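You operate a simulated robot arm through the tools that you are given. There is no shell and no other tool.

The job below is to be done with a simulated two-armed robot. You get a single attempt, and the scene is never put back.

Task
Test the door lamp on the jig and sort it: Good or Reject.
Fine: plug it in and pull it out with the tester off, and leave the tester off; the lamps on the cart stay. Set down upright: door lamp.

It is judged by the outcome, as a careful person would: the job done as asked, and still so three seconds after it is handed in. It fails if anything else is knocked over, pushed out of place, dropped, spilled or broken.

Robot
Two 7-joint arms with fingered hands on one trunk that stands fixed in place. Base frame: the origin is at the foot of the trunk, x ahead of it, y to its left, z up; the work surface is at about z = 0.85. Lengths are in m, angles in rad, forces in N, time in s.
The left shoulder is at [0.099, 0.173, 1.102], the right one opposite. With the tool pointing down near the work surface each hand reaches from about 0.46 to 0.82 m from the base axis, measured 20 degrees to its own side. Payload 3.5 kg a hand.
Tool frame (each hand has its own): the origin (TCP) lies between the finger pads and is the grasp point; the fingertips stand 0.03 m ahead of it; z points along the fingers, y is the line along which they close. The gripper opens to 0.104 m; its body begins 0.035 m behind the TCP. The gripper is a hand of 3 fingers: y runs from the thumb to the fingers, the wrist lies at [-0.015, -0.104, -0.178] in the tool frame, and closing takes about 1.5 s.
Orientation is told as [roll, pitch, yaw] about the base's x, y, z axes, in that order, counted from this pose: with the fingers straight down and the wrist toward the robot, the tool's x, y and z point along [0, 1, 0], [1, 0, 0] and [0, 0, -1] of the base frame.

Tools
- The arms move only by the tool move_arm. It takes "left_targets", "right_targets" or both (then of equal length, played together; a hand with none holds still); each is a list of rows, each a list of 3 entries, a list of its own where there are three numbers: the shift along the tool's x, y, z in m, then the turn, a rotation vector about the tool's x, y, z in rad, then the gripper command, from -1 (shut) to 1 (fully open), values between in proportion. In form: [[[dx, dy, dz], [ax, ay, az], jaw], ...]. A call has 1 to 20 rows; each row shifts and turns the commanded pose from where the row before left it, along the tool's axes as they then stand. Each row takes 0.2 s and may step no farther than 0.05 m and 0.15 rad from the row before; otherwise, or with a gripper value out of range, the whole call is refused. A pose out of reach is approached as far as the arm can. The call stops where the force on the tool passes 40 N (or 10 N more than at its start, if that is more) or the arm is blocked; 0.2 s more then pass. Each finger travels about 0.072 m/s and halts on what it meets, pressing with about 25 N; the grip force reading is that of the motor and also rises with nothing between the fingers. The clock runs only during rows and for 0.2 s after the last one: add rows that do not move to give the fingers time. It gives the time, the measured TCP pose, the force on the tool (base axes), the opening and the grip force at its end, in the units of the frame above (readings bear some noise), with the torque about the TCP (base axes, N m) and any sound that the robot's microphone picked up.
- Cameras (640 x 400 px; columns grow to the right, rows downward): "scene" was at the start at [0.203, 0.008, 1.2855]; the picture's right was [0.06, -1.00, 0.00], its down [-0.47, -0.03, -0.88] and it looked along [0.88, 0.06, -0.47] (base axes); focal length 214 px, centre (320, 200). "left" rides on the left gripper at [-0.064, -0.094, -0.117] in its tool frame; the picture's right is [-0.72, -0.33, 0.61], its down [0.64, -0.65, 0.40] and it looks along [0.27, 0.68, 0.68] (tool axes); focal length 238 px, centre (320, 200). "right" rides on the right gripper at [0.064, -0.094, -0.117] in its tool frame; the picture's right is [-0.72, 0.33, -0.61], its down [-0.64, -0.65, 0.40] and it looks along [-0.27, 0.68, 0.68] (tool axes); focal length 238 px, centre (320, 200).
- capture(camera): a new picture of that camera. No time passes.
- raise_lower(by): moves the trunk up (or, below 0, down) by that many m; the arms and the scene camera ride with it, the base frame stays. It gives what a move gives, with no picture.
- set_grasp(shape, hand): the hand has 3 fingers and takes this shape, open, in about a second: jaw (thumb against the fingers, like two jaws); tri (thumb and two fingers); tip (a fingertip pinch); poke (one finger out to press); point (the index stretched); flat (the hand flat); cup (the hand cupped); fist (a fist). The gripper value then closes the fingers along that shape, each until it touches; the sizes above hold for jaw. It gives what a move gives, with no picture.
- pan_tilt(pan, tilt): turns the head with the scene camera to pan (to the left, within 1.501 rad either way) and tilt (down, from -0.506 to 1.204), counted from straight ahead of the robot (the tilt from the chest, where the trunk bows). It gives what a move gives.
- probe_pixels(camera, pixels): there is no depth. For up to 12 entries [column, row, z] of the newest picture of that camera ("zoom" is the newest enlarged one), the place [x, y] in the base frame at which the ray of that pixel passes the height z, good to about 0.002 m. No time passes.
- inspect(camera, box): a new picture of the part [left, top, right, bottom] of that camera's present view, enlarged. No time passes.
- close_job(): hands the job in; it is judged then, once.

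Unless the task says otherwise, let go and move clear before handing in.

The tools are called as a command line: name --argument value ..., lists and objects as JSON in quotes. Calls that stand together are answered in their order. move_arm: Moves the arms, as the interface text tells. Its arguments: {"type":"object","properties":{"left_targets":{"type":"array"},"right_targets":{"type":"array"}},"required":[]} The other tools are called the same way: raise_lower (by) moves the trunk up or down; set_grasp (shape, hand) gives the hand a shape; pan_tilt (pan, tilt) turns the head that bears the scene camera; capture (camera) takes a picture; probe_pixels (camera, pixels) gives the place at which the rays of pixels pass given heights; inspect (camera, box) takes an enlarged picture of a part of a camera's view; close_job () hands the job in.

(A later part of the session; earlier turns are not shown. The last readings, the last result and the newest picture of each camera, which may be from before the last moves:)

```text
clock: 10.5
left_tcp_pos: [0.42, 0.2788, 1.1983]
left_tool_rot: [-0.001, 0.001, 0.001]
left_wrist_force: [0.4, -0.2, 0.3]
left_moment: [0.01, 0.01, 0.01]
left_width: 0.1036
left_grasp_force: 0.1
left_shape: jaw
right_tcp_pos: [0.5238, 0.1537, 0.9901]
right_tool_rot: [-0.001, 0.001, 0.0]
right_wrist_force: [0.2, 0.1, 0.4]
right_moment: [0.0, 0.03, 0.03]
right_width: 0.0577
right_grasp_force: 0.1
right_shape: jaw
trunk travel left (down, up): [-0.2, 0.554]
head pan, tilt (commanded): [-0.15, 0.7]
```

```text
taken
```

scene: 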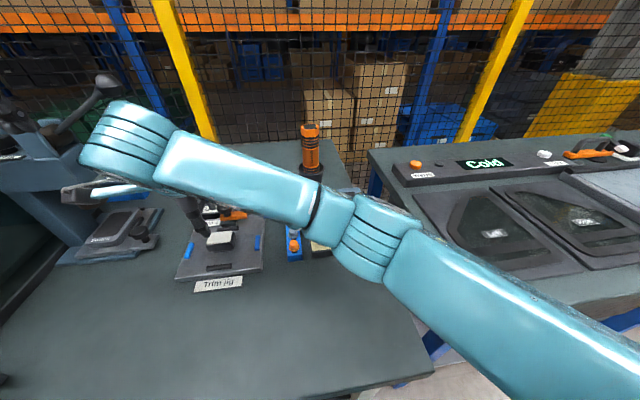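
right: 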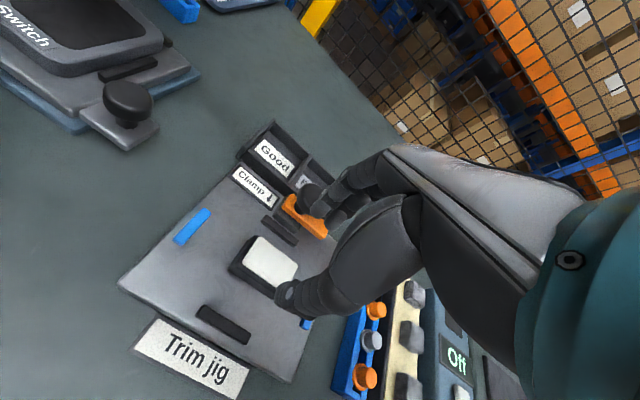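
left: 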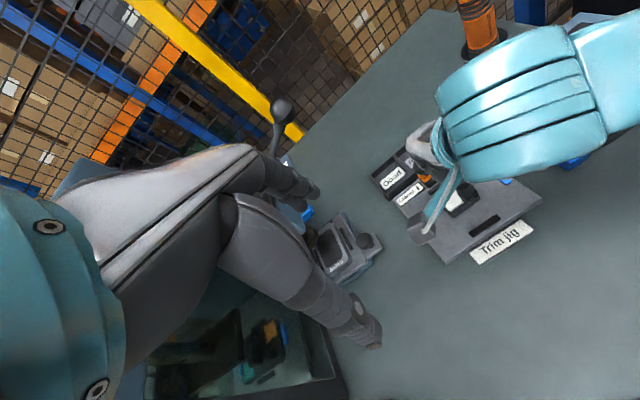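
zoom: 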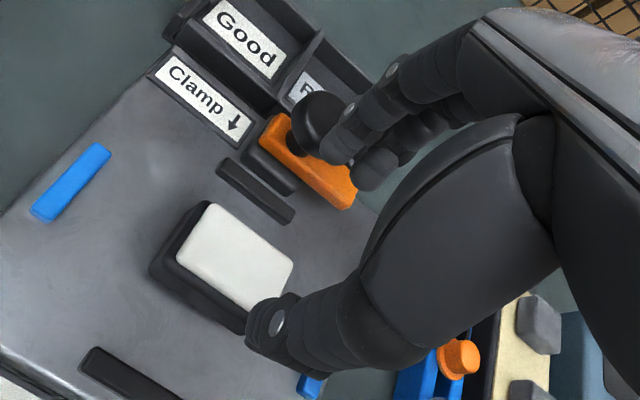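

The two far fingers and the thumb straddle the lamp with margin, and the knob is about 2 cm beyond the far fingers. I'll lower to z≈0.917 and look before closing.

move_arm --right_targets '[[[0, 0, 0.025], [0, 0, 0], 0.1], [[0, 0, 0.025], [0, 0, 0], 0.1], [[0, 0, 0.015], [0, 0, 0], 0.1], [[0, 0, 0.008], [0, 0, 0], 0.1]]'

capture --camera "right"

inspect --camera "right" --box '[210, 140, 410, 330]'

inspect --camera "scene" --box '[170, 180, 290, 290]'

inspect --camera "left" --box '[360, 110, 560, 270]'

```text
clock: 11.5
left_tcp_pos: [0.4185, 0.2792, 1.1976]
left_tool_rot: [0.0, -0.001, -0.001]
left_wrist_force: [-0.4, -0.4, 0.5]
left_moment: [-0.02, -0.02, 0.0]
left_width: 0.1036
left_grasp_force: 0.0
left_shape: jaw
right_tcp_pos: [0.5247, 0.1542, 0.9169]
right_tool_rot: [-0.001, -0.001, -0.001]
right_wrist_force: [0.1, -0.1, -0.9]
right_moment: [0.04, -0.01, -0.02]
right_width: 0.0574
right_grasp_force: 0.0
right_shape: jaw
trunk travel left (down, up): [-0.2, 0.554]
head pan, tilt (commanded): [-0.15, 0.7]
```

```text
taken
```

right: 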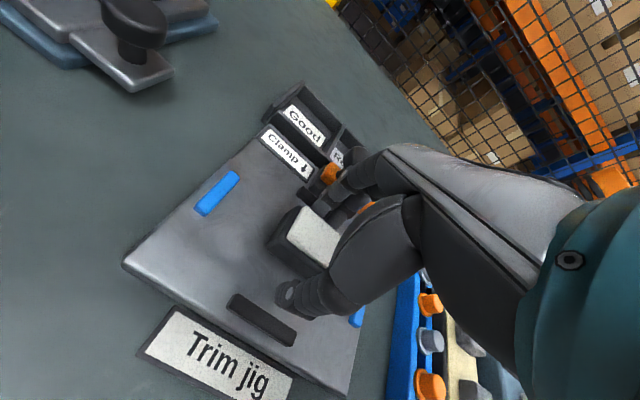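

```text
2.11 times, centred on (310, 235) of right
```

zoom: 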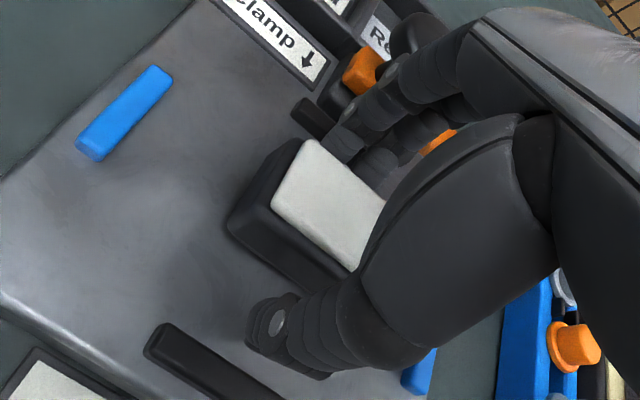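

```text
3.64 times, centred on (230, 235) of scene
```

zoom: 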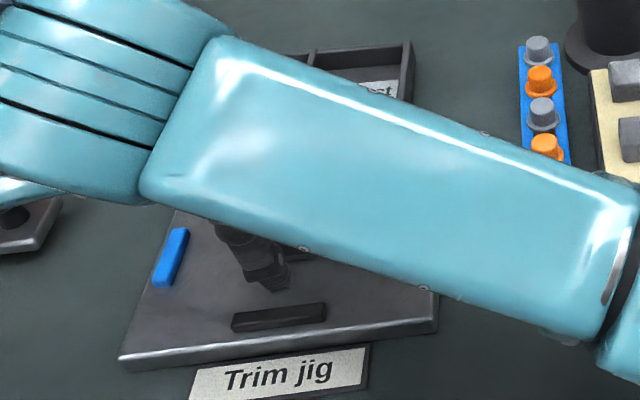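

```text
2.50 times, centred on (460, 190) of left
```

zoom: 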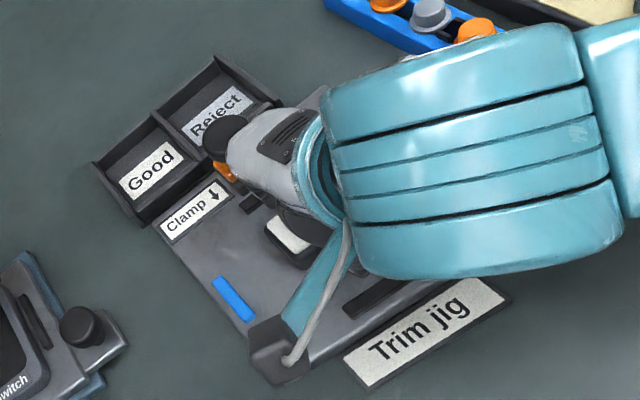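

The hand is around the lamp with the lens just below the palm and no contact forces. I'll close the jaws and hold still for the fingers to settle.

move_arm --right_targets '[[[0, 0, 0], [0, 0, 0], -0.2], [[0, 0, 0], [0, 0, 0], -0.5], [[0, 0, 0], [0, 0, 0], -1], [[0, 0, 0], [0, 0, 0], -1], [[0, 0, 0], [0, 0, 0], -1], [[0, 0, 0], [0, 0, 0], -1]]'

inspect --camera "right" --box '[210, 140, 410, 330]'

```text
clock: 12.9
left_tcp_pos: [0.4195, 0.2787, 1.197]
left_tool_rot: [0.0, 0.001, -0.001]
left_wrist_force: [-0.2, 0.4, 0.4]
left_moment: [0.0, 0.01, -0.01]
left_width: 0.1036
left_grasp_force: 0.1
left_shape: jaw
right_tcp_pos: [0.5251, 0.1539, 0.916]
right_tool_rot: [0.0, 0.001, 0.001]
right_wrist_force: [0.2, 0.9, 0.3]
right_moment: [0.02, 0.0, -0.02]
right_width: 0.03
right_grasp_force: 24.6
right_shape: jaw
trunk travel left (down, up): [-0.2, 0.554]
head pan, tilt (commanded): [-0.15, 0.7]
```

```text
2.11 times, centred on (310, 235) of right
```

zoom: 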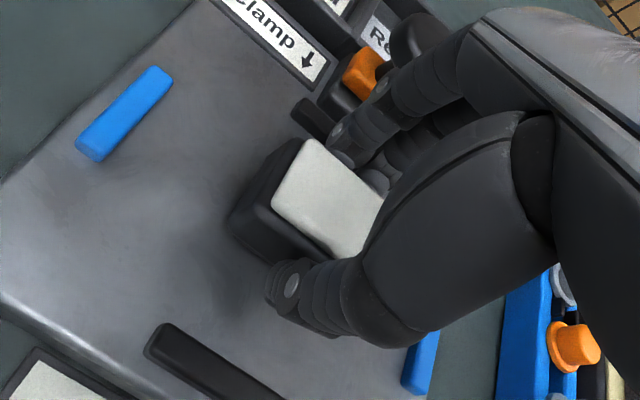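

The jaws halted at 0.030 m with 24.6 N, so the lamp is gripped. I'll lift it straight up gently, 8 cm.

move_arm --right_targets '[[[0, 0, -0.005], [0, 0, 0], -1], [[0, 0, -0.01], [0, 0, 0], -1], [[0, 0, -0.02], [0, 0, 0], -1], [[0, 0, -0.025], [0, 0, 0], -1], [[0, 0, -0.02], [0, 0, 0], -1]]'

capture --camera "right"

inspect --camera "right" --box '[210, 140, 410, 330]'

inspect --camera "left" --box '[360, 110, 560, 270]'

capture --camera "scene"

```text
clock: 14.1
left_tcp_pos: [0.4187, 0.2793, 1.1975]
left_tool_rot: [0.001, 0.001, 0.0]
left_wrist_force: [0.7, -0.3, -0.3]
left_moment: [0.0, -0.02, 0.01]
left_width: 0.1039
left_grasp_force: 0.2
left_shape: jaw
right_tcp_pos: [0.5245, 0.1548, 0.997]
right_tool_rot: [0.001, 0.001, 0.0]
right_wrist_force: [-0.3, 0.4, -0.5]
right_moment: [0.03, -0.02, -0.02]
right_width: 0.0299
right_grasp_force: 25.0
right_shape: jaw
trunk travel left (down, up): [-0.2, 0.554]
head pan, tilt (commanded): [-0.15, 0.7]
```

```text
taken
```

right: 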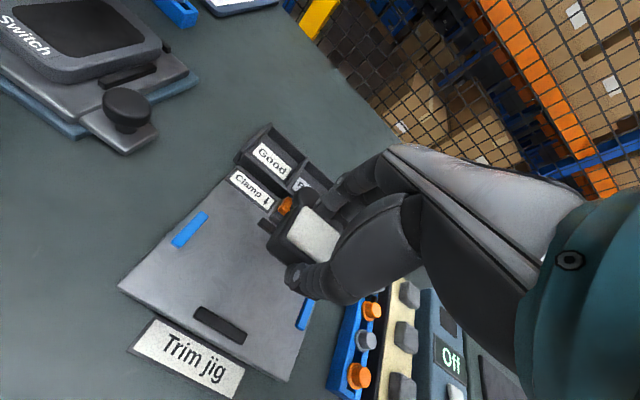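

```text
2.11 times, centred on (310, 235) of right
```

zoom: 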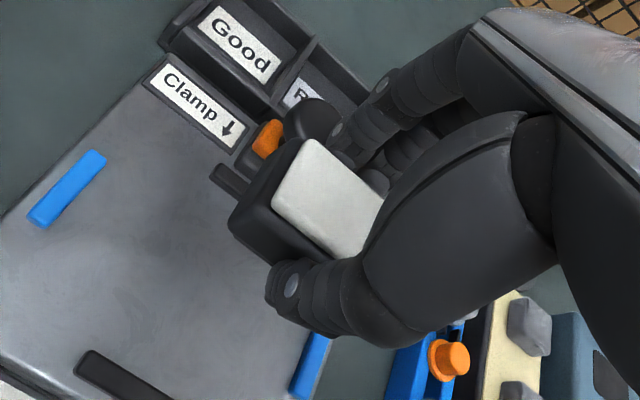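

```text
2.50 times, centred on (460, 190) of left
```

zoom: 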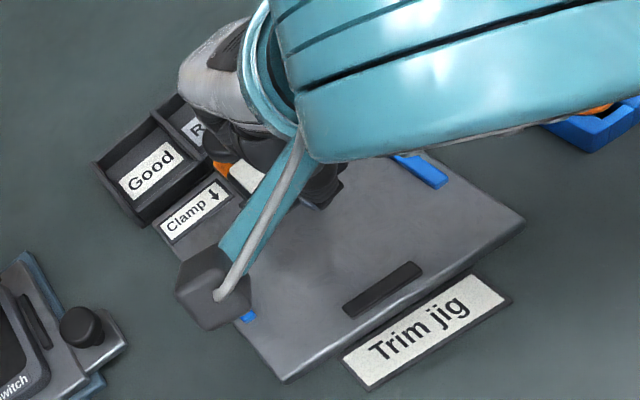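

```text
taken
```

scene: 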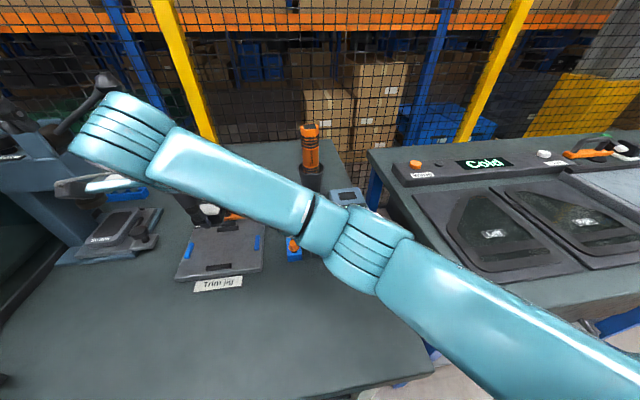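

The lamp came up cleanly and sits in the grip exactly as it did on the jig. I'll carry it to the right at z≈1.0, stopping short of the torch, then look.

move_arm --right_targets '[[[-0.02, 0, -0.005], [0, 0, 0], -1], [[-0.038, 0, -0.002], [0, 0, 0], -1], [[-0.042, 0, 0], [0, 0, 0], -1], [[-0.042, 0, 0], [0, 0, 0], -1], [[-0.042, 0, 0], [0, 0, 0], -1], [[-0.042, 0, 0], [0, 0, 0], -1], [[-0.042, 0, 0], [0, 0, 0], -1], [[-0.03, 0.01, 0], [0, 0, 0], -1], [[-0.009, 0.025, 0], [0, 0, 0], -1], [[0, 0.03, 0], [0, 0, 0], -1]]'

capture --camera "right"

capture --camera "scene"

capture --camera "left"

```text
clock: 16.3
left_tcp_pos: [0.4189, 0.2789, 1.1978]
left_tool_rot: [-0.001, -0.001, 0.0]
left_wrist_force: [-0.4, 0.1, 0.0]
left_moment: [0.01, 0.01, 0.02]
left_width: 0.104
left_grasp_force: 0.0
left_shape: jaw
right_tcp_pos: [0.589, -0.1523, 1.0037]
right_tool_rot: [-0.003, 0.0, 0.0]
right_wrist_force: [0.1, -0.9, 0.2]
right_moment: [0.03, 0.02, 0.01]
right_width: 0.0298
right_grasp_force: 25.1
right_shape: jaw
trunk travel left (down, up): [-0.2, 0.554]
head pan, tilt (commanded): [-0.15, 0.7]
```

```text
taken
```

right: 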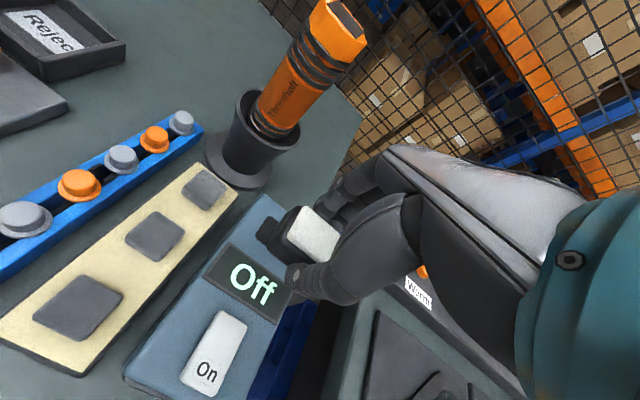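

```text
taken
```

scene: 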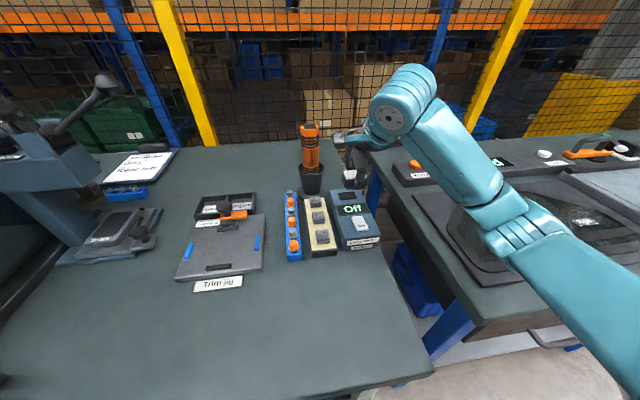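

```text
taken
```

left: 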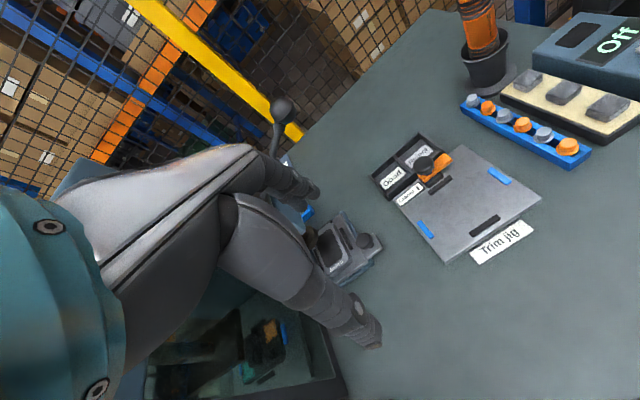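

The lamp is now near the tester, at right (310,232) and scene (350,175). I'll zoom in from both to see the plug and its position relative to the socket.

inspect --camera "scene" --box '[310, 140, 400, 250]'

inspect --camera "scene" --box '[330, 150, 380, 190]'

inspect --camera "right" --box '[220, 170, 380, 310]'

inspect --camera "left" --box '[480, 0, 640, 120]'

```text
3.64 times, centred on (355, 195) of scene
```

zoom: 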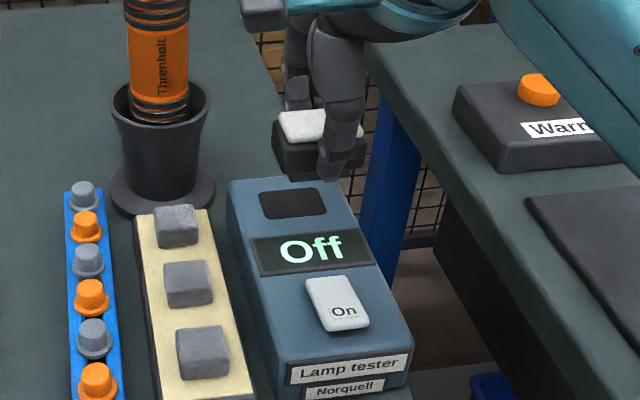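

```text
10.00 times, centred on (355, 170) of scene
```

zoom: 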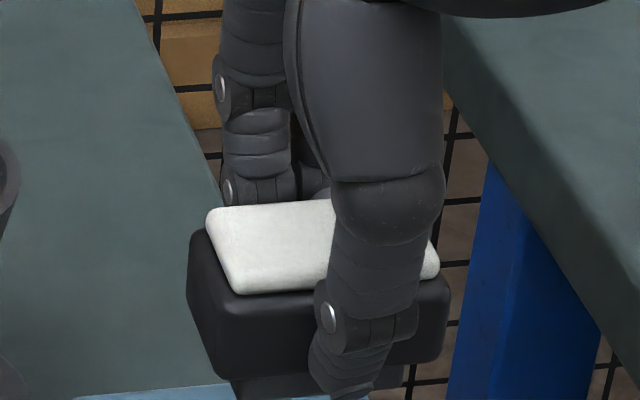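

```text
2.86 times, centred on (300, 240) of right
```

zoom: 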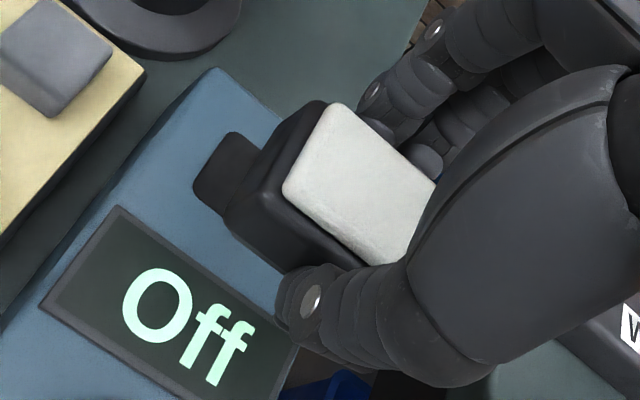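

```text
3.33 times, centred on (560, 60) of left
```

zoom: 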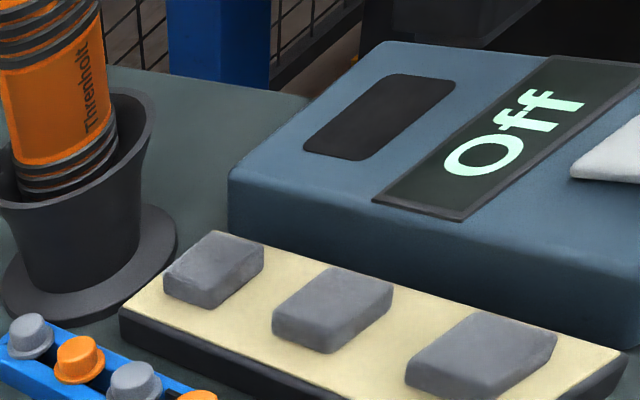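

The plug shows below the body in the scene zoom (edges about (235,380) and (405,380)). I'll measure the plug, the body and the socket in the same scene view.

probe_pixels --camera "scene" --pixels '[[346.5, 187.5, 0.955], [363.5, 187.5, 0.955], [344.8, 187.5, 0.96], [367, 186, 0.96], [343.5, 171.2, 0.997], [367, 177, 0.997], [346.5, 179, 0.997], [338, 193.1, 0.903], [354.5, 191.4, 0.903], [357.2, 198.3, 0.903], [340.7, 199.9, 0.903]]'

inspect --camera "scene" --box '[325, 175, 375, 215]'

```text
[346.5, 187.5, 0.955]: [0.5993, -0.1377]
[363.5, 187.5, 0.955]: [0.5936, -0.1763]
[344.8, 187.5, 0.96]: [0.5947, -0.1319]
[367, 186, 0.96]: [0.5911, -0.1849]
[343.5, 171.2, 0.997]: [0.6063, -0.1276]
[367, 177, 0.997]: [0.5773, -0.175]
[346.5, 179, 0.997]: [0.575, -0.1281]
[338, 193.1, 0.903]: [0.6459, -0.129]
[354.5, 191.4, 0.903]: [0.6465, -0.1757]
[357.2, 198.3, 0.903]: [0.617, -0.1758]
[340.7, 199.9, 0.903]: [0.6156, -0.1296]
```

```text
10.00 times, centred on (350, 195) of scene
```

zoom: 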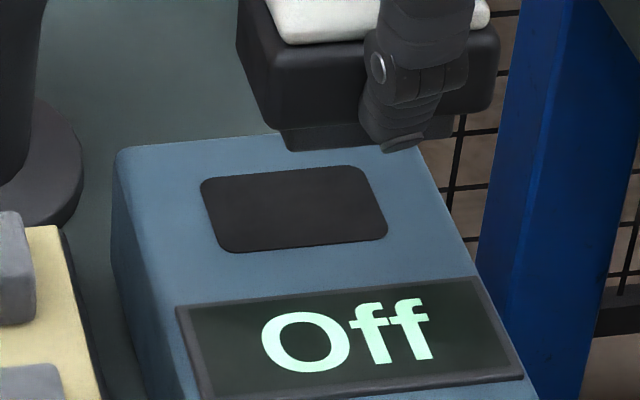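

The socket centre measures about (0.631, −0.1525) from the scene camera too, which agrees with the right camera. Now I'll measure the plug's lower edge more exactly.

probe_pixels --camera "zoom" --pixels '[[287, 152, 0.945], [287, 152, 0.95], [287, 152, 0.955], [287, 152, 0.96], [453, 137, 0.945], [453, 137, 0.95], [453, 137, 0.955], [453, 137, 0.96], [268, 128, 0.96], [268, 128, 0.97], [494, 108, 0.96], [494, 108, 0.97]]'

probe_pixels --camera "zoom" --pixels '[[200, 180, 0.903], [363, 165, 0.903], [389, 238, 0.903], [226, 253, 0.903], [120, 150, 0.903], [410, 140, 0.903], [177, 307, 0.903], [480, 278, 0.903], [200, 180, 0.9], [389, 238, 0.9]]'

```text
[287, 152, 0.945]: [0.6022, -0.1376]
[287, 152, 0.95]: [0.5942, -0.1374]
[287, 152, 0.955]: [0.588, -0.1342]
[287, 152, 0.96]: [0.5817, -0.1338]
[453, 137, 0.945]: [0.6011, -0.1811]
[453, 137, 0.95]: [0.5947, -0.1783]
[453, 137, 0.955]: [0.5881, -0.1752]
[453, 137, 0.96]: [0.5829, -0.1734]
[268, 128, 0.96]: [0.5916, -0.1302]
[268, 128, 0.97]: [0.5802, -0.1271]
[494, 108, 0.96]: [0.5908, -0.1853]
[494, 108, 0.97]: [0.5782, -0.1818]
```

```text
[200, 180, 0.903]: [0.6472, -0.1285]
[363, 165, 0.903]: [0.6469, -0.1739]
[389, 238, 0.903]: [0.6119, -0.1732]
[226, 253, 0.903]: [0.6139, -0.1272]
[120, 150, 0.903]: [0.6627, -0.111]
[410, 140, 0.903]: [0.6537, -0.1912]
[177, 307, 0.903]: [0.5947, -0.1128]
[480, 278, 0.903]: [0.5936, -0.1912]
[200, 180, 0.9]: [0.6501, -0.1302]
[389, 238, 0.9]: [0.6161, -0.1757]
```

The plug (about 0.039 wide) is centred under the TCP, the body bottom is about 0.029 m below the TCP, and the socket centre is about (0.630, −0.152). I'll move above the socket and come down to about 1.5 cm above it, then check alignment.

move_arm --right_targets '[[[0, 0.02, 0], [0, 0, 0], -1], [[0, 0.021, 0], [0, 0, 0], -1], [[0, 0, 0.02], [0, 0, 0], -1], [[0, 0, 0.02], [0, 0, 0], -1], [[0, 0, 0.006], [0, 0, 0], -1]]'

capture --camera "scene"

inspect --camera "scene" --box '[325, 170, 375, 210]'

capture --camera "right"

inspect --camera "right" --box '[220, 170, 380, 310]'

inspect --camera "left" --box '[530, 0, 640, 80]'

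```text
clock: 17.5
left_tcp_pos: [0.4202, 0.2789, 1.1976]
left_tool_rot: [0.001, 0.0, 0.0]
left_wrist_force: [-0.3, -0.9, 0.4]
left_moment: [-0.01, -0.02, 0.01]
left_width: 0.1036
left_grasp_force: 0.1
left_shape: jaw
right_tcp_pos: [0.6298, -0.1531, 0.957]
right_tool_rot: [0.0, -0.001, 0.001]
right_wrist_force: [-0.6, -0.1, -0.9]
right_moment: [0.04, -0.01, 0.03]
right_width: 0.0301
right_grasp_force: 25.6
right_shape: jaw
trunk travel left (down, up): [-0.2, 0.554]
head pan, tilt (commanded): [-0.15, 0.7]
```

```text
taken
```

scene: 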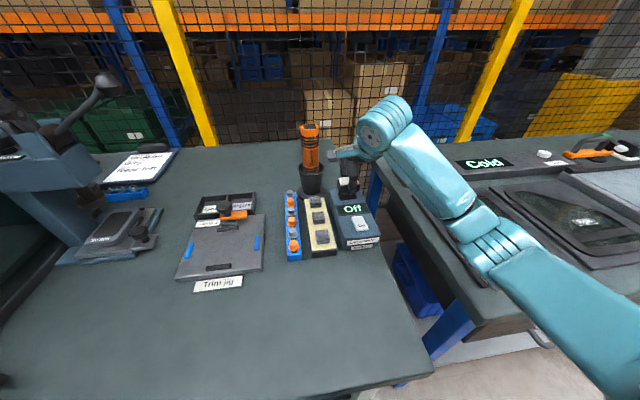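

```text
10.00 times, centred on (350, 190) of scene
```

zoom: 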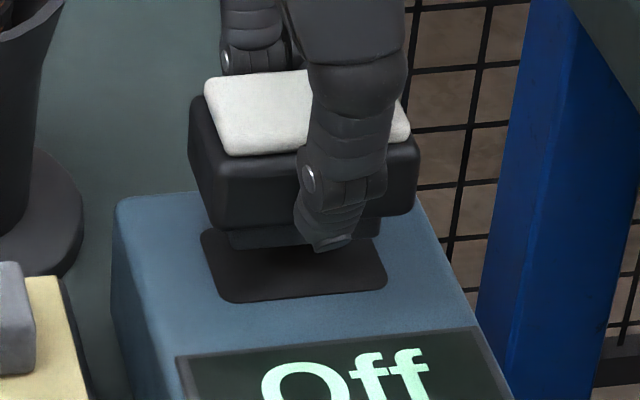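

```text
taken
```

right: 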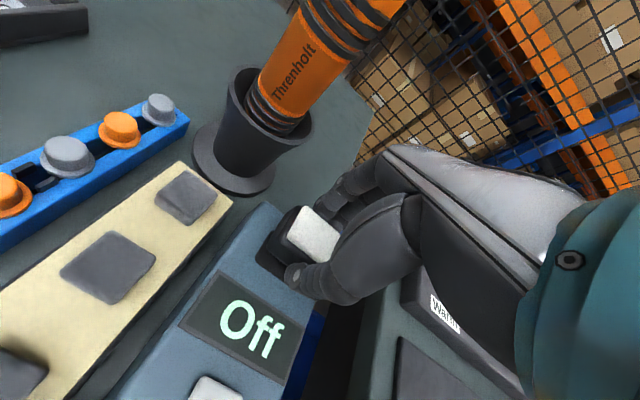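

```text
2.86 times, centred on (300, 240) of right
```

zoom: 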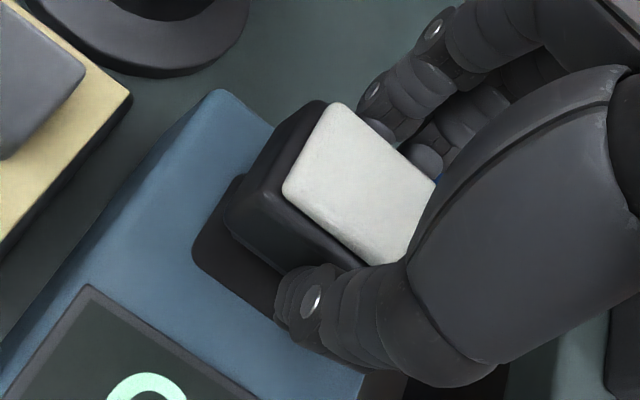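

```text
5.00 times, centred on (585, 40) of left
```

zoom: 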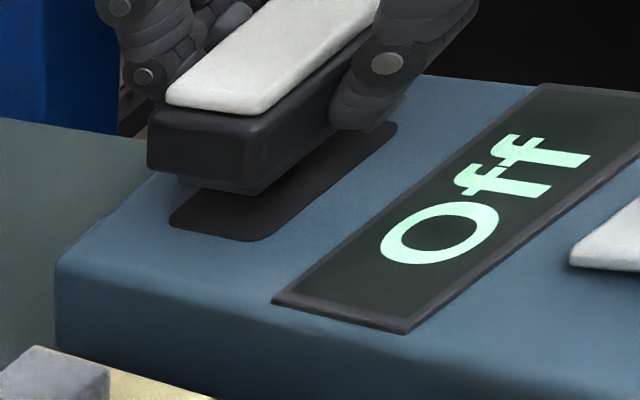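

The plug is centred sideways over the socket, with its edges evenly inset from the pad edges in scene zoom. I'll descend another 1 cm and check fore-aft alignment up close.

move_arm --right_targets '[[[0.0005, 0, 0.006], [0, 0, 0], -1], [[0, 0, 0.004], [0, 0, 0], -1]]'

inspect --camera "scene" --box '[330, 175, 370, 207]'

inspect --camera "right" --box '[240, 180, 340, 280]'

inspect --camera "left" --box '[540, 0, 620, 60]'

```text
clock: 18.1
left_tcp_pos: [0.4196, 0.2787, 1.1978]
left_tool_rot: [0.0, -0.001, 0.0]
left_wrist_force: [-0.7, 0.2, 0.4]
left_moment: [0.03, -0.03, 0.06]
left_width: 0.1035
left_grasp_force: 0.0
left_shape: jaw
right_tcp_pos: [0.6289, -0.1527, 0.948]
right_tool_rot: [0.001, 0.0, 0.0]
right_wrist_force: [0.5, -0.4, -0.8]
right_moment: [0.0, 0.02, 0.0]
right_width: 0.0301
right_grasp_force: 24.4
right_shape: jaw
trunk travel left (down, up): [-0.2, 0.554]
head pan, tilt (commanded): [-0.15, 0.7]
```

```text
12.50 times, centred on (350, 191) of scene
```

zoom: 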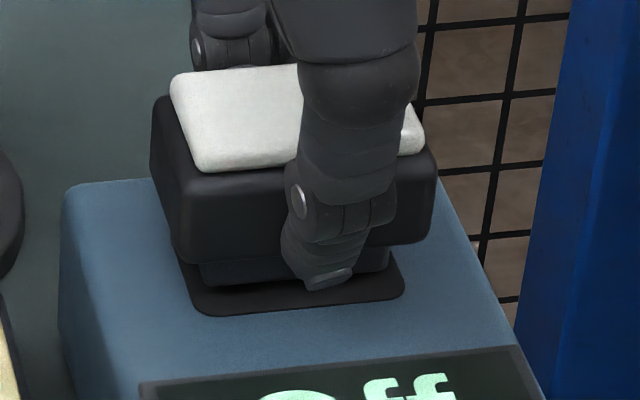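

```text
4.00 times, centred on (290, 230) of right
```

zoom: 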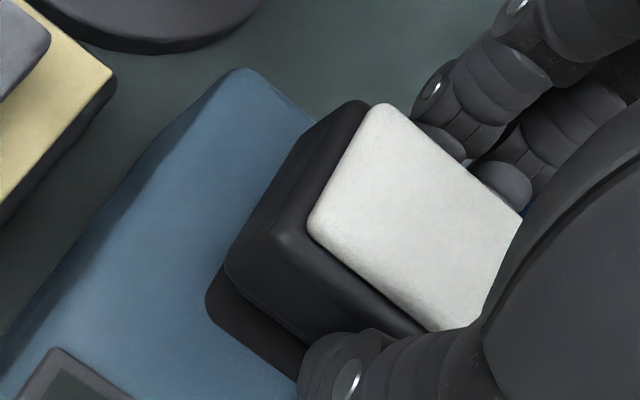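

```text
6.67 times, centred on (580, 30) of left
```

zoom: 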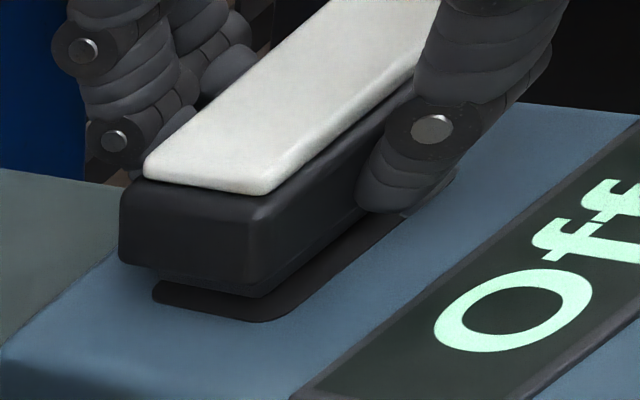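

The plug is evenly inset within the socket outline and only about 5 mm above it. I'll lower in small steps while watching the force.

move_arm --right_targets '[[[0, 0, 0.002], [0, 0, 0], -1], [[0, 0, 0.002], [0, 0, 0], -1], [[0, 0, 0.002], [0, 0, 0], -1]]'

inspect --camera "scene" --box '[330, 175, 370, 207]'

```text
clock: 18.9
left_tcp_pos: [0.4189, 0.2784, 1.1985]
left_tool_rot: [0.0, 0.0, 0.001]
left_wrist_force: [0.6, -0.7, -0.2]
left_moment: [0.0, 0.0, 0.01]
left_width: 0.1036
left_grasp_force: 0.1
left_shape: jaw
right_tcp_pos: [0.6308, -0.153, 0.9436]
right_tool_rot: [0.0, -0.003, 0.001]
right_wrist_force: [0.4, -1.0, 8.2]
right_moment: [-0.02, -0.02, 0.0]
right_width: 0.0309
right_grasp_force: 24.4
right_shape: jaw
trunk travel left (down, up): [-0.2, 0.554]
head pan, tilt (commanded): [-0.15, 0.7]
```

```text
12.50 times, centred on (350, 191) of scene
```

zoom: 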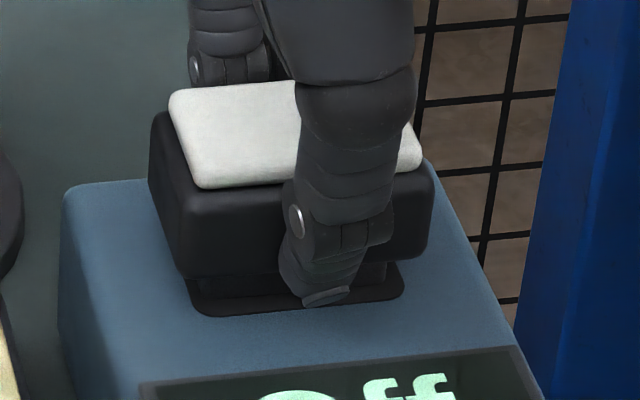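

Contact began: 8 N upward at z=0.9436. I'll look closely to see whether the plug is entering the socket or resting on its edge.

inspect --camera "left" --box '[550, 10, 610, 55]'

inspect --camera "scene" --box '[338, 185, 364, 205]'

inspect --camera "right" --box '[240, 190, 320, 280]'

```text
8.89 times, centred on (580, 32) of left
```

zoom: 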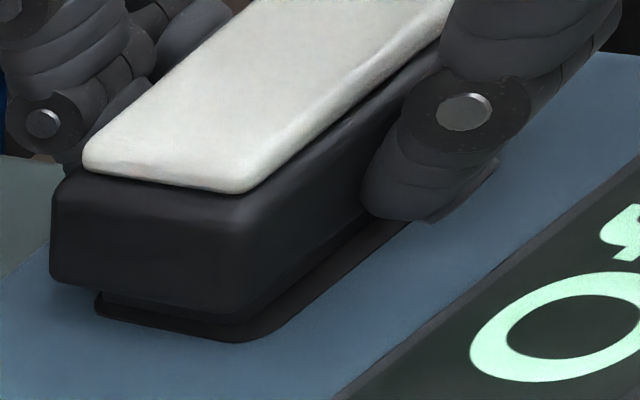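

```text
16.00 times, centred on (351, 195) of scene
```

zoom: 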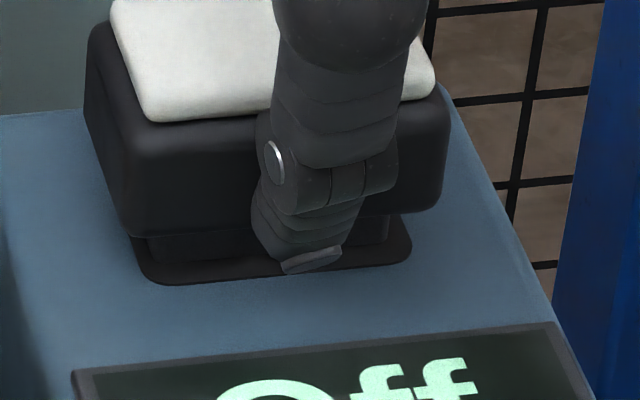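

```text
4.44 times, centred on (280, 235) of right
```

zoom: 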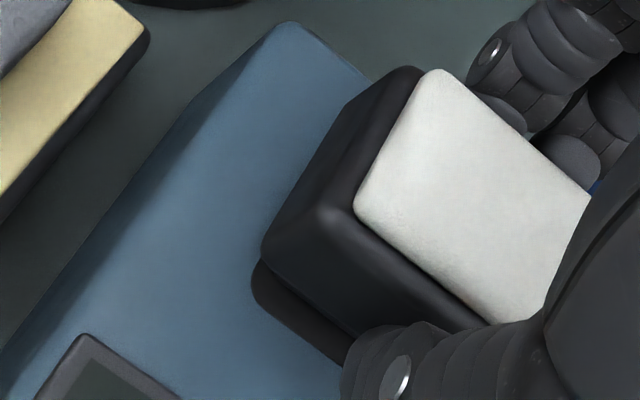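

The gap at the near side of the plug (about 0.006) looks larger than it should be if centred, so the plug sits about 2.5 mm too far forward. I'll lift 4 mm, shift back 2.5 mm, and try again gently.

move_arm --right_targets '[[[0, 0, -0.004], [0, 0, 0], -1], [[0, -0.0025, 0], [0, 0, 0], -1], [[0, 0, 0.002], [0, 0, 0], -1], [[0, 0, 0.002], [0, 0, 0], -1]]'

inspect --camera "scene" --box '[338, 185, 364, 205]'

inspect --camera "left" --box '[550, 10, 610, 55]'

```text
clock: 19.9
left_tcp_pos: [0.4197, 0.277, 1.1982]
left_tool_rot: [0.001, 0.0, -0.001]
left_wrist_force: [0.0, 0.1, 0.2]
left_moment: [-0.01, 0.01, 0.01]
left_width: 0.1039
left_grasp_force: 0.0
left_shape: jaw
right_tcp_pos: [0.6284, -0.1521, 0.9435]
right_tool_rot: [0.0, -0.002, 0.001]
right_wrist_force: [7.6, -0.9, 7.0]
right_moment: [-0.02, -0.24, -0.02]
right_width: 0.0302
right_grasp_force: 25.4
right_shape: jaw
trunk travel left (down, up): [-0.2, 0.554]
head pan, tilt (commanded): [-0.15, 0.7]
```

```text
16.00 times, centred on (351, 195) of scene
```

zoom: 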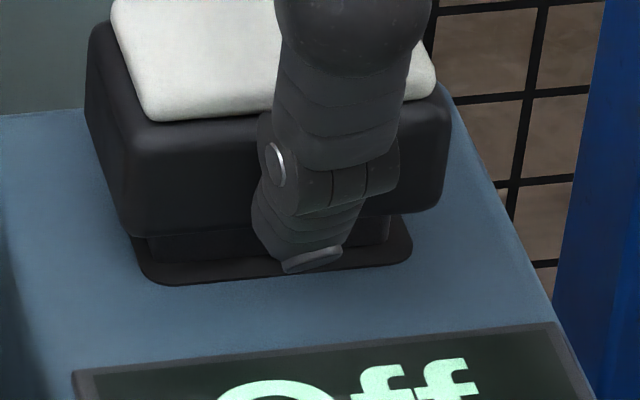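

```text
8.89 times, centred on (580, 32) of left
```

zoom: 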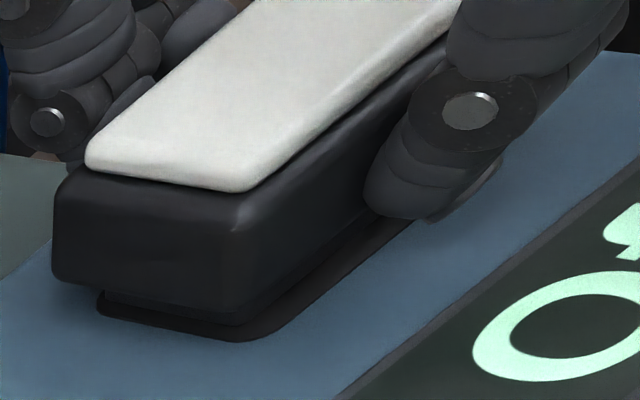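

There's now a 7.6 N sideways force in +x and the lamp barely moved, so the plug is already captured in the socket and was better aligned before. I'll undo the shift and press down in small steps.

move_arm --right_targets '[[[0, 0.0025, 0], [0, 0, 0], -1], [[0, 0, 0.001], [0, 0, 0], -1], [[0, 0, 0.002], [0, 0, 0], -1]]'

inspect --camera "scene" --box '[338, 185, 364, 205]'

```text
clock: 20.7
left_tcp_pos: [0.4188, 0.2785, 1.1991]
left_tool_rot: [-0.001, -0.002, 0.0]
left_wrist_force: [-0.5, -0.2, -0.7]
left_moment: [-0.01, 0.03, -0.01]
left_width: 0.1038
left_grasp_force: 0.1
left_shape: jaw
right_tcp_pos: [0.6293, -0.1527, 0.9405]
right_tool_rot: [0.001, 0.002, 0.001]
right_wrist_force: [-4.1, -0.5, 8.4]
right_moment: [-0.03, 0.14, 0.01]
right_width: 0.0305
right_grasp_force: 24.8
right_shape: jaw
trunk travel left (down, up): [-0.2, 0.554]
head pan, tilt (commanded): [-0.15, 0.7]
```

```text
16.00 times, centred on (351, 195) of scene
```

zoom: 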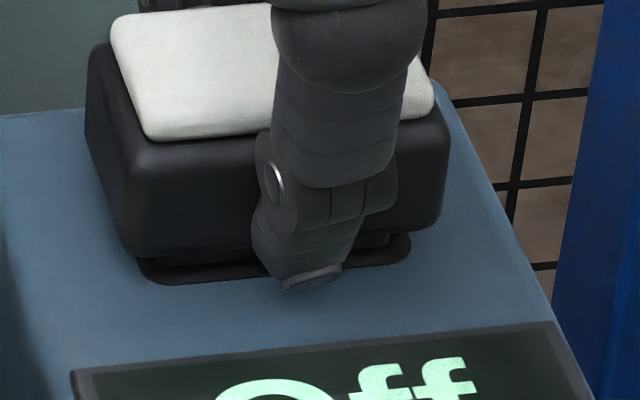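

It went in to z=0.9405 with a steady ~8 N of insertion resistance. I'll ease back 0.7 mm in x to zero the side force and keep pressing in small steps.

move_arm --right_targets '[[[0, -0.0008, 0.001], [0, 0, 0], -1], [[0, 0, 0.002], [0, 0, 0], -1], [[0, 0, 0.002], [0, 0, 0], -1]]'

inspect --camera "scene" --box '[338, 185, 364, 205]'

inspect --camera "left" --box '[550, 10, 610, 55]'

```text
clock: 21.5
left_tcp_pos: [0.4177, 0.278, 1.1987]
left_tool_rot: [0.0, -0.002, -0.001]
left_wrist_force: [0.1, 0.2, -0.1]
left_moment: [-0.02, 0.0, -0.01]
left_width: 0.1038
left_grasp_force: 0.0
left_shape: jaw
right_tcp_pos: [0.6282, -0.1526, 0.9359]
right_tool_rot: [0.001, -0.003, 0.0]
right_wrist_force: [-6.5, -2.5, 11.2]
right_moment: [-0.02, 0.28, -0.05]
right_width: 0.0308
right_grasp_force: 24.9
right_shape: jaw
trunk travel left (down, up): [-0.2, 0.554]
head pan, tilt (commanded): [-0.15, 0.7]
```

```text
16.00 times, centred on (351, 195) of scene
```

zoom: 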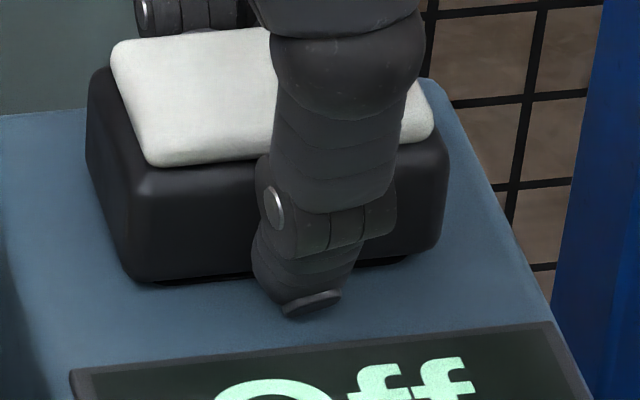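

```text
8.89 times, centred on (580, 32) of left
```

zoom: 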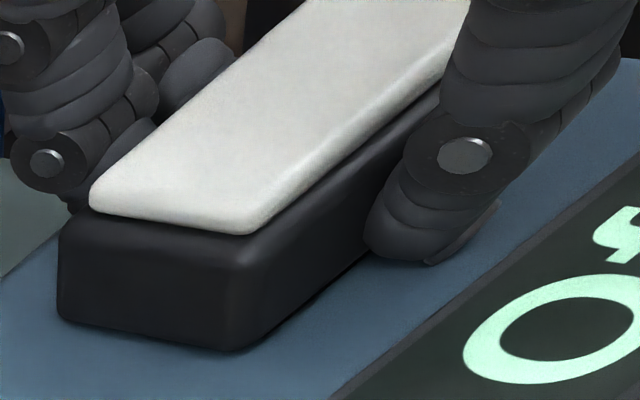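

The body now covers the socket outline and is within about 1 mm of seated (11 N). I'll press another 1.5 mm, easing x slightly.

move_arm --right_targets '[[[0, -0.0008, 0.0008], [0, 0, 0], -1], [[0, 0, 0.001], [0, 0, 0], -1]]'

inspect --camera "left" --box '[550, 10, 610, 55]'

inspect --camera "scene" --box '[338, 185, 364, 205]'

```text
clock: 22.1
left_tcp_pos: [0.4174, 0.2796, 1.1989]
left_tool_rot: [0.002, -0.001, 0.001]
left_wrist_force: [-0.4, 0.2, 0.7]
left_moment: [0.03, 0.0, 0.0]
left_width: 0.1036
left_grasp_force: 0.0
left_shape: jaw
right_tcp_pos: [0.6276, -0.1516, 0.9363]
right_tool_rot: [0.002, -0.007, 0.0]
right_wrist_force: [-0.6, -3.4, 23.1]
right_moment: [-0.08, 0.42, -0.05]
right_width: 0.0309
right_grasp_force: 25.2
right_shape: jaw
trunk travel left (down, up): [-0.2, 0.554]
head pan, tilt (commanded): [-0.15, 0.7]
```

```text
8.89 times, centred on (580, 32) of left
```

zoom: 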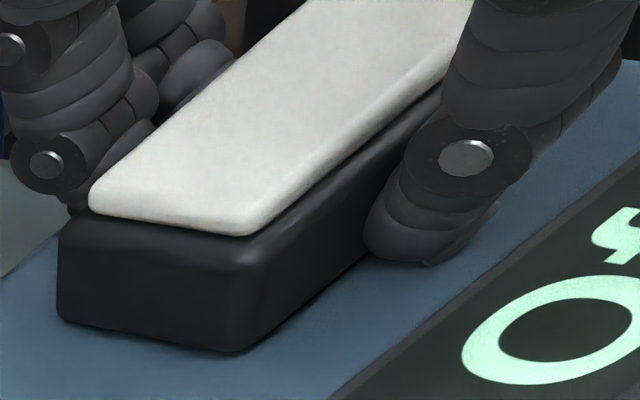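

```text
16.00 times, centred on (351, 195) of scene
```

zoom: 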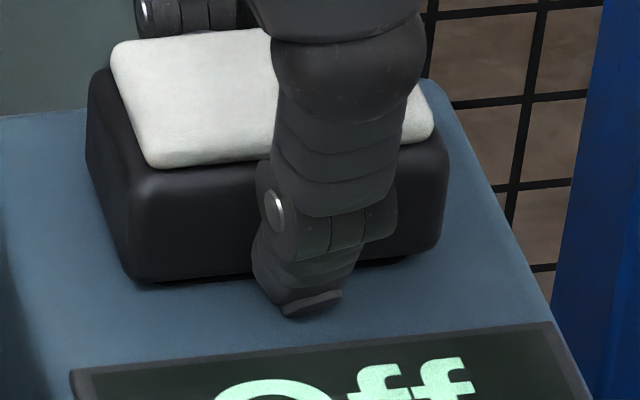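

The force rose to 23 N with no more travel, so it has bottomed out. I'll relax the push, open the jaws a little and look at how the lamp sits.

move_arm --right_targets '[[[0, 0.0005, -0.002], [0, 0, 0], -1], [[0, 0, -0.001], [0, 0, 0], -0.5], [[0, 0, 0], [0, 0, 0], -0.1], [[0, 0, 0], [0, 0, 0], 0.1], [[0, 0, 0], [0, 0, 0], 0.1]]'

inspect --camera "left" --box '[550, 10, 610, 55]'

inspect --camera "scene" --box '[338, 185, 364, 205]'

inspect --camera "right" --box '[210, 160, 370, 320]'

```text
clock: 23.3
left_tcp_pos: [0.4177, 0.2794, 1.1983]
left_tool_rot: [0.0, -0.003, 0.0]
left_wrist_force: [-0.1, -0.9, 0.9]
left_moment: [0.01, 0.02, -0.04]
left_width: 0.1039
left_grasp_force: 0.1
left_shape: jaw
right_tcp_pos: [0.6285, -0.1517, 0.9365]
right_tool_rot: [-0.001, 0.0, -0.002]
right_wrist_force: [-1.1, 0.8, 11.9]
right_moment: [0.08, -0.02, 0.05]
right_width: 0.0534
right_grasp_force: 0.0
right_shape: jaw
trunk travel left (down, up): [-0.2, 0.554]
head pan, tilt (commanded): [-0.15, 0.7]
```

```text
8.89 times, centred on (580, 32) of left
```

zoom: 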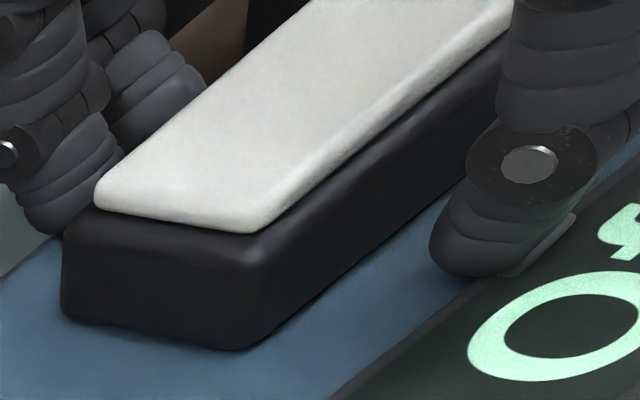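

```text
16.00 times, centred on (351, 195) of scene
```

zoom: 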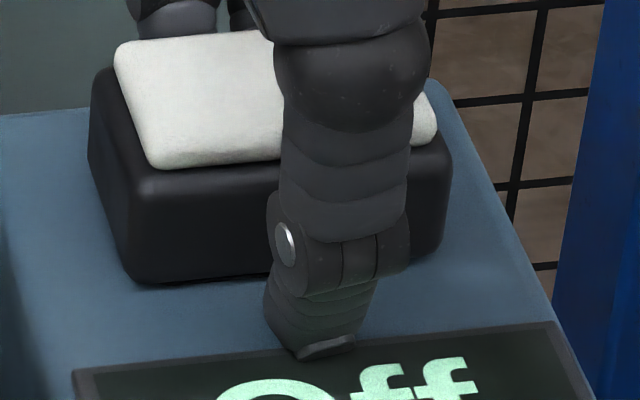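

```text
2.50 times, centred on (290, 240) of right
```

zoom: 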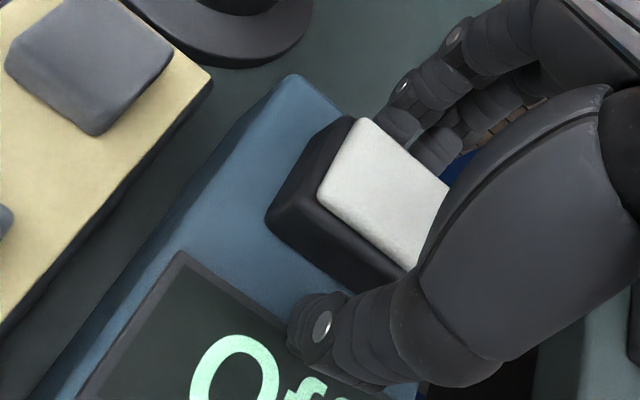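

With the jaws open there's still 12 N upward, so the fingertips were resting on the tester top; the lamp looks flush. I'll lift the hand straight up off it and check.

move_arm --right_targets '[[[0, 0, -0.004], [0, 0, 0], 0.15], [[0, 0, -0.01], [0, 0, 0], 0.15], [[0, 0, -0.02], [0, 0, 0], 0.15], [[0, 0, -0.03], [0, 0, 0], 0.15], [[0, 0, -0.03], [0, 0, 0], 0.15]]'

capture --camera "right"

inspect --camera "left" --box '[550, 0, 640, 68]'

inspect --camera "scene" --box '[325, 180, 385, 250]'

inspect --camera "right" --box '[190, 180, 350, 340]'

```text
clock: 24.5
left_tcp_pos: [0.4186, 0.2778, 1.1986]
left_tool_rot: [0.0, -0.001, 0.0]
left_wrist_force: [-0.3, -0.1, 0.2]
left_moment: [0.03, 0.03, -0.03]
left_width: 0.1034
left_grasp_force: 0.0
left_shape: jaw
right_tcp_pos: [0.6287, -0.153, 1.0304]
right_tool_rot: [0.0, 0.001, 0.001]
right_wrist_force: [0.5, 0.4, 0.8]
right_moment: [-0.02, 0.02, -0.01]
right_width: 0.0592
right_grasp_force: 0.1
right_shape: jaw
trunk travel left (down, up): [-0.2, 0.554]
head pan, tilt (commanded): [-0.15, 0.7]
```

```text
taken
```

right: 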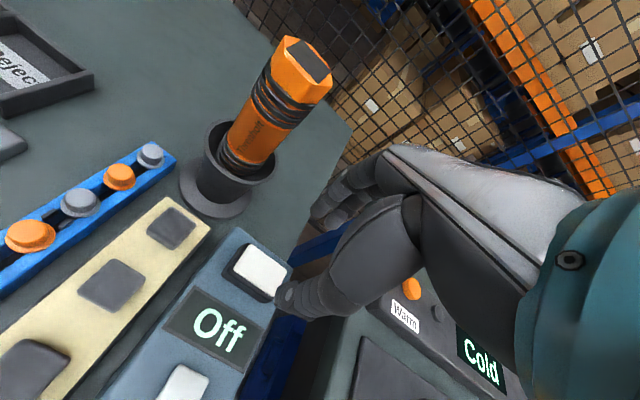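

```text
5.88 times, centred on (595, 34) of left
```

zoom: 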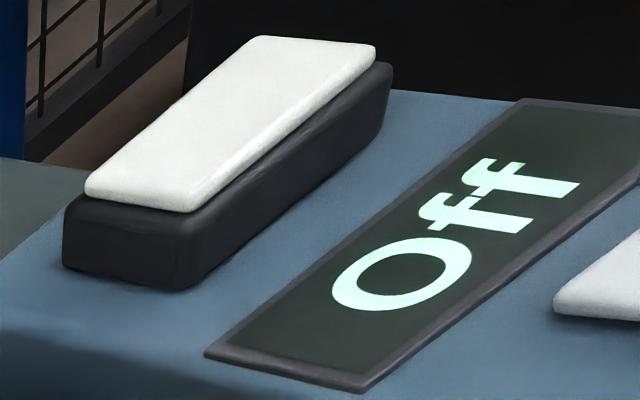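

```text
5.71 times, centred on (355, 215) of scene
```

zoom: 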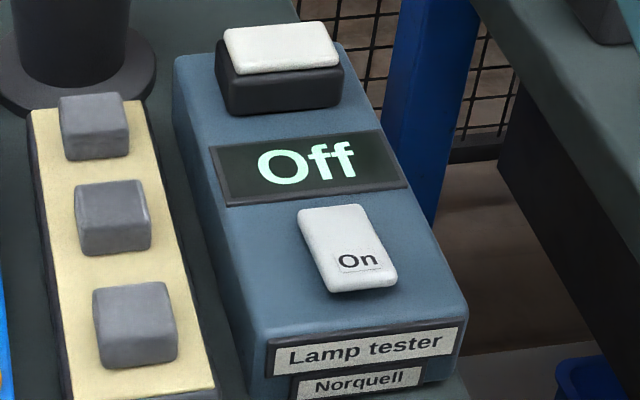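

```text
2.50 times, centred on (270, 260) of right
```

zoom: 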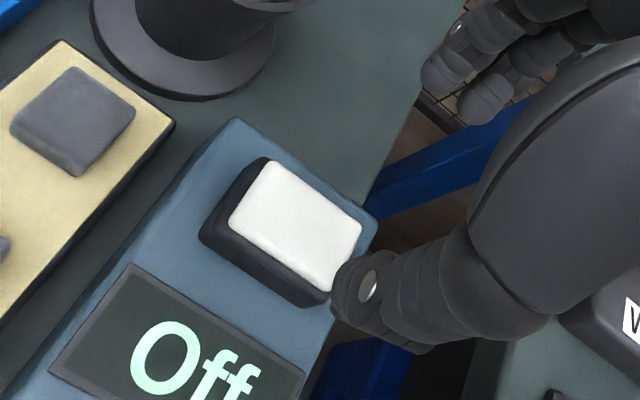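

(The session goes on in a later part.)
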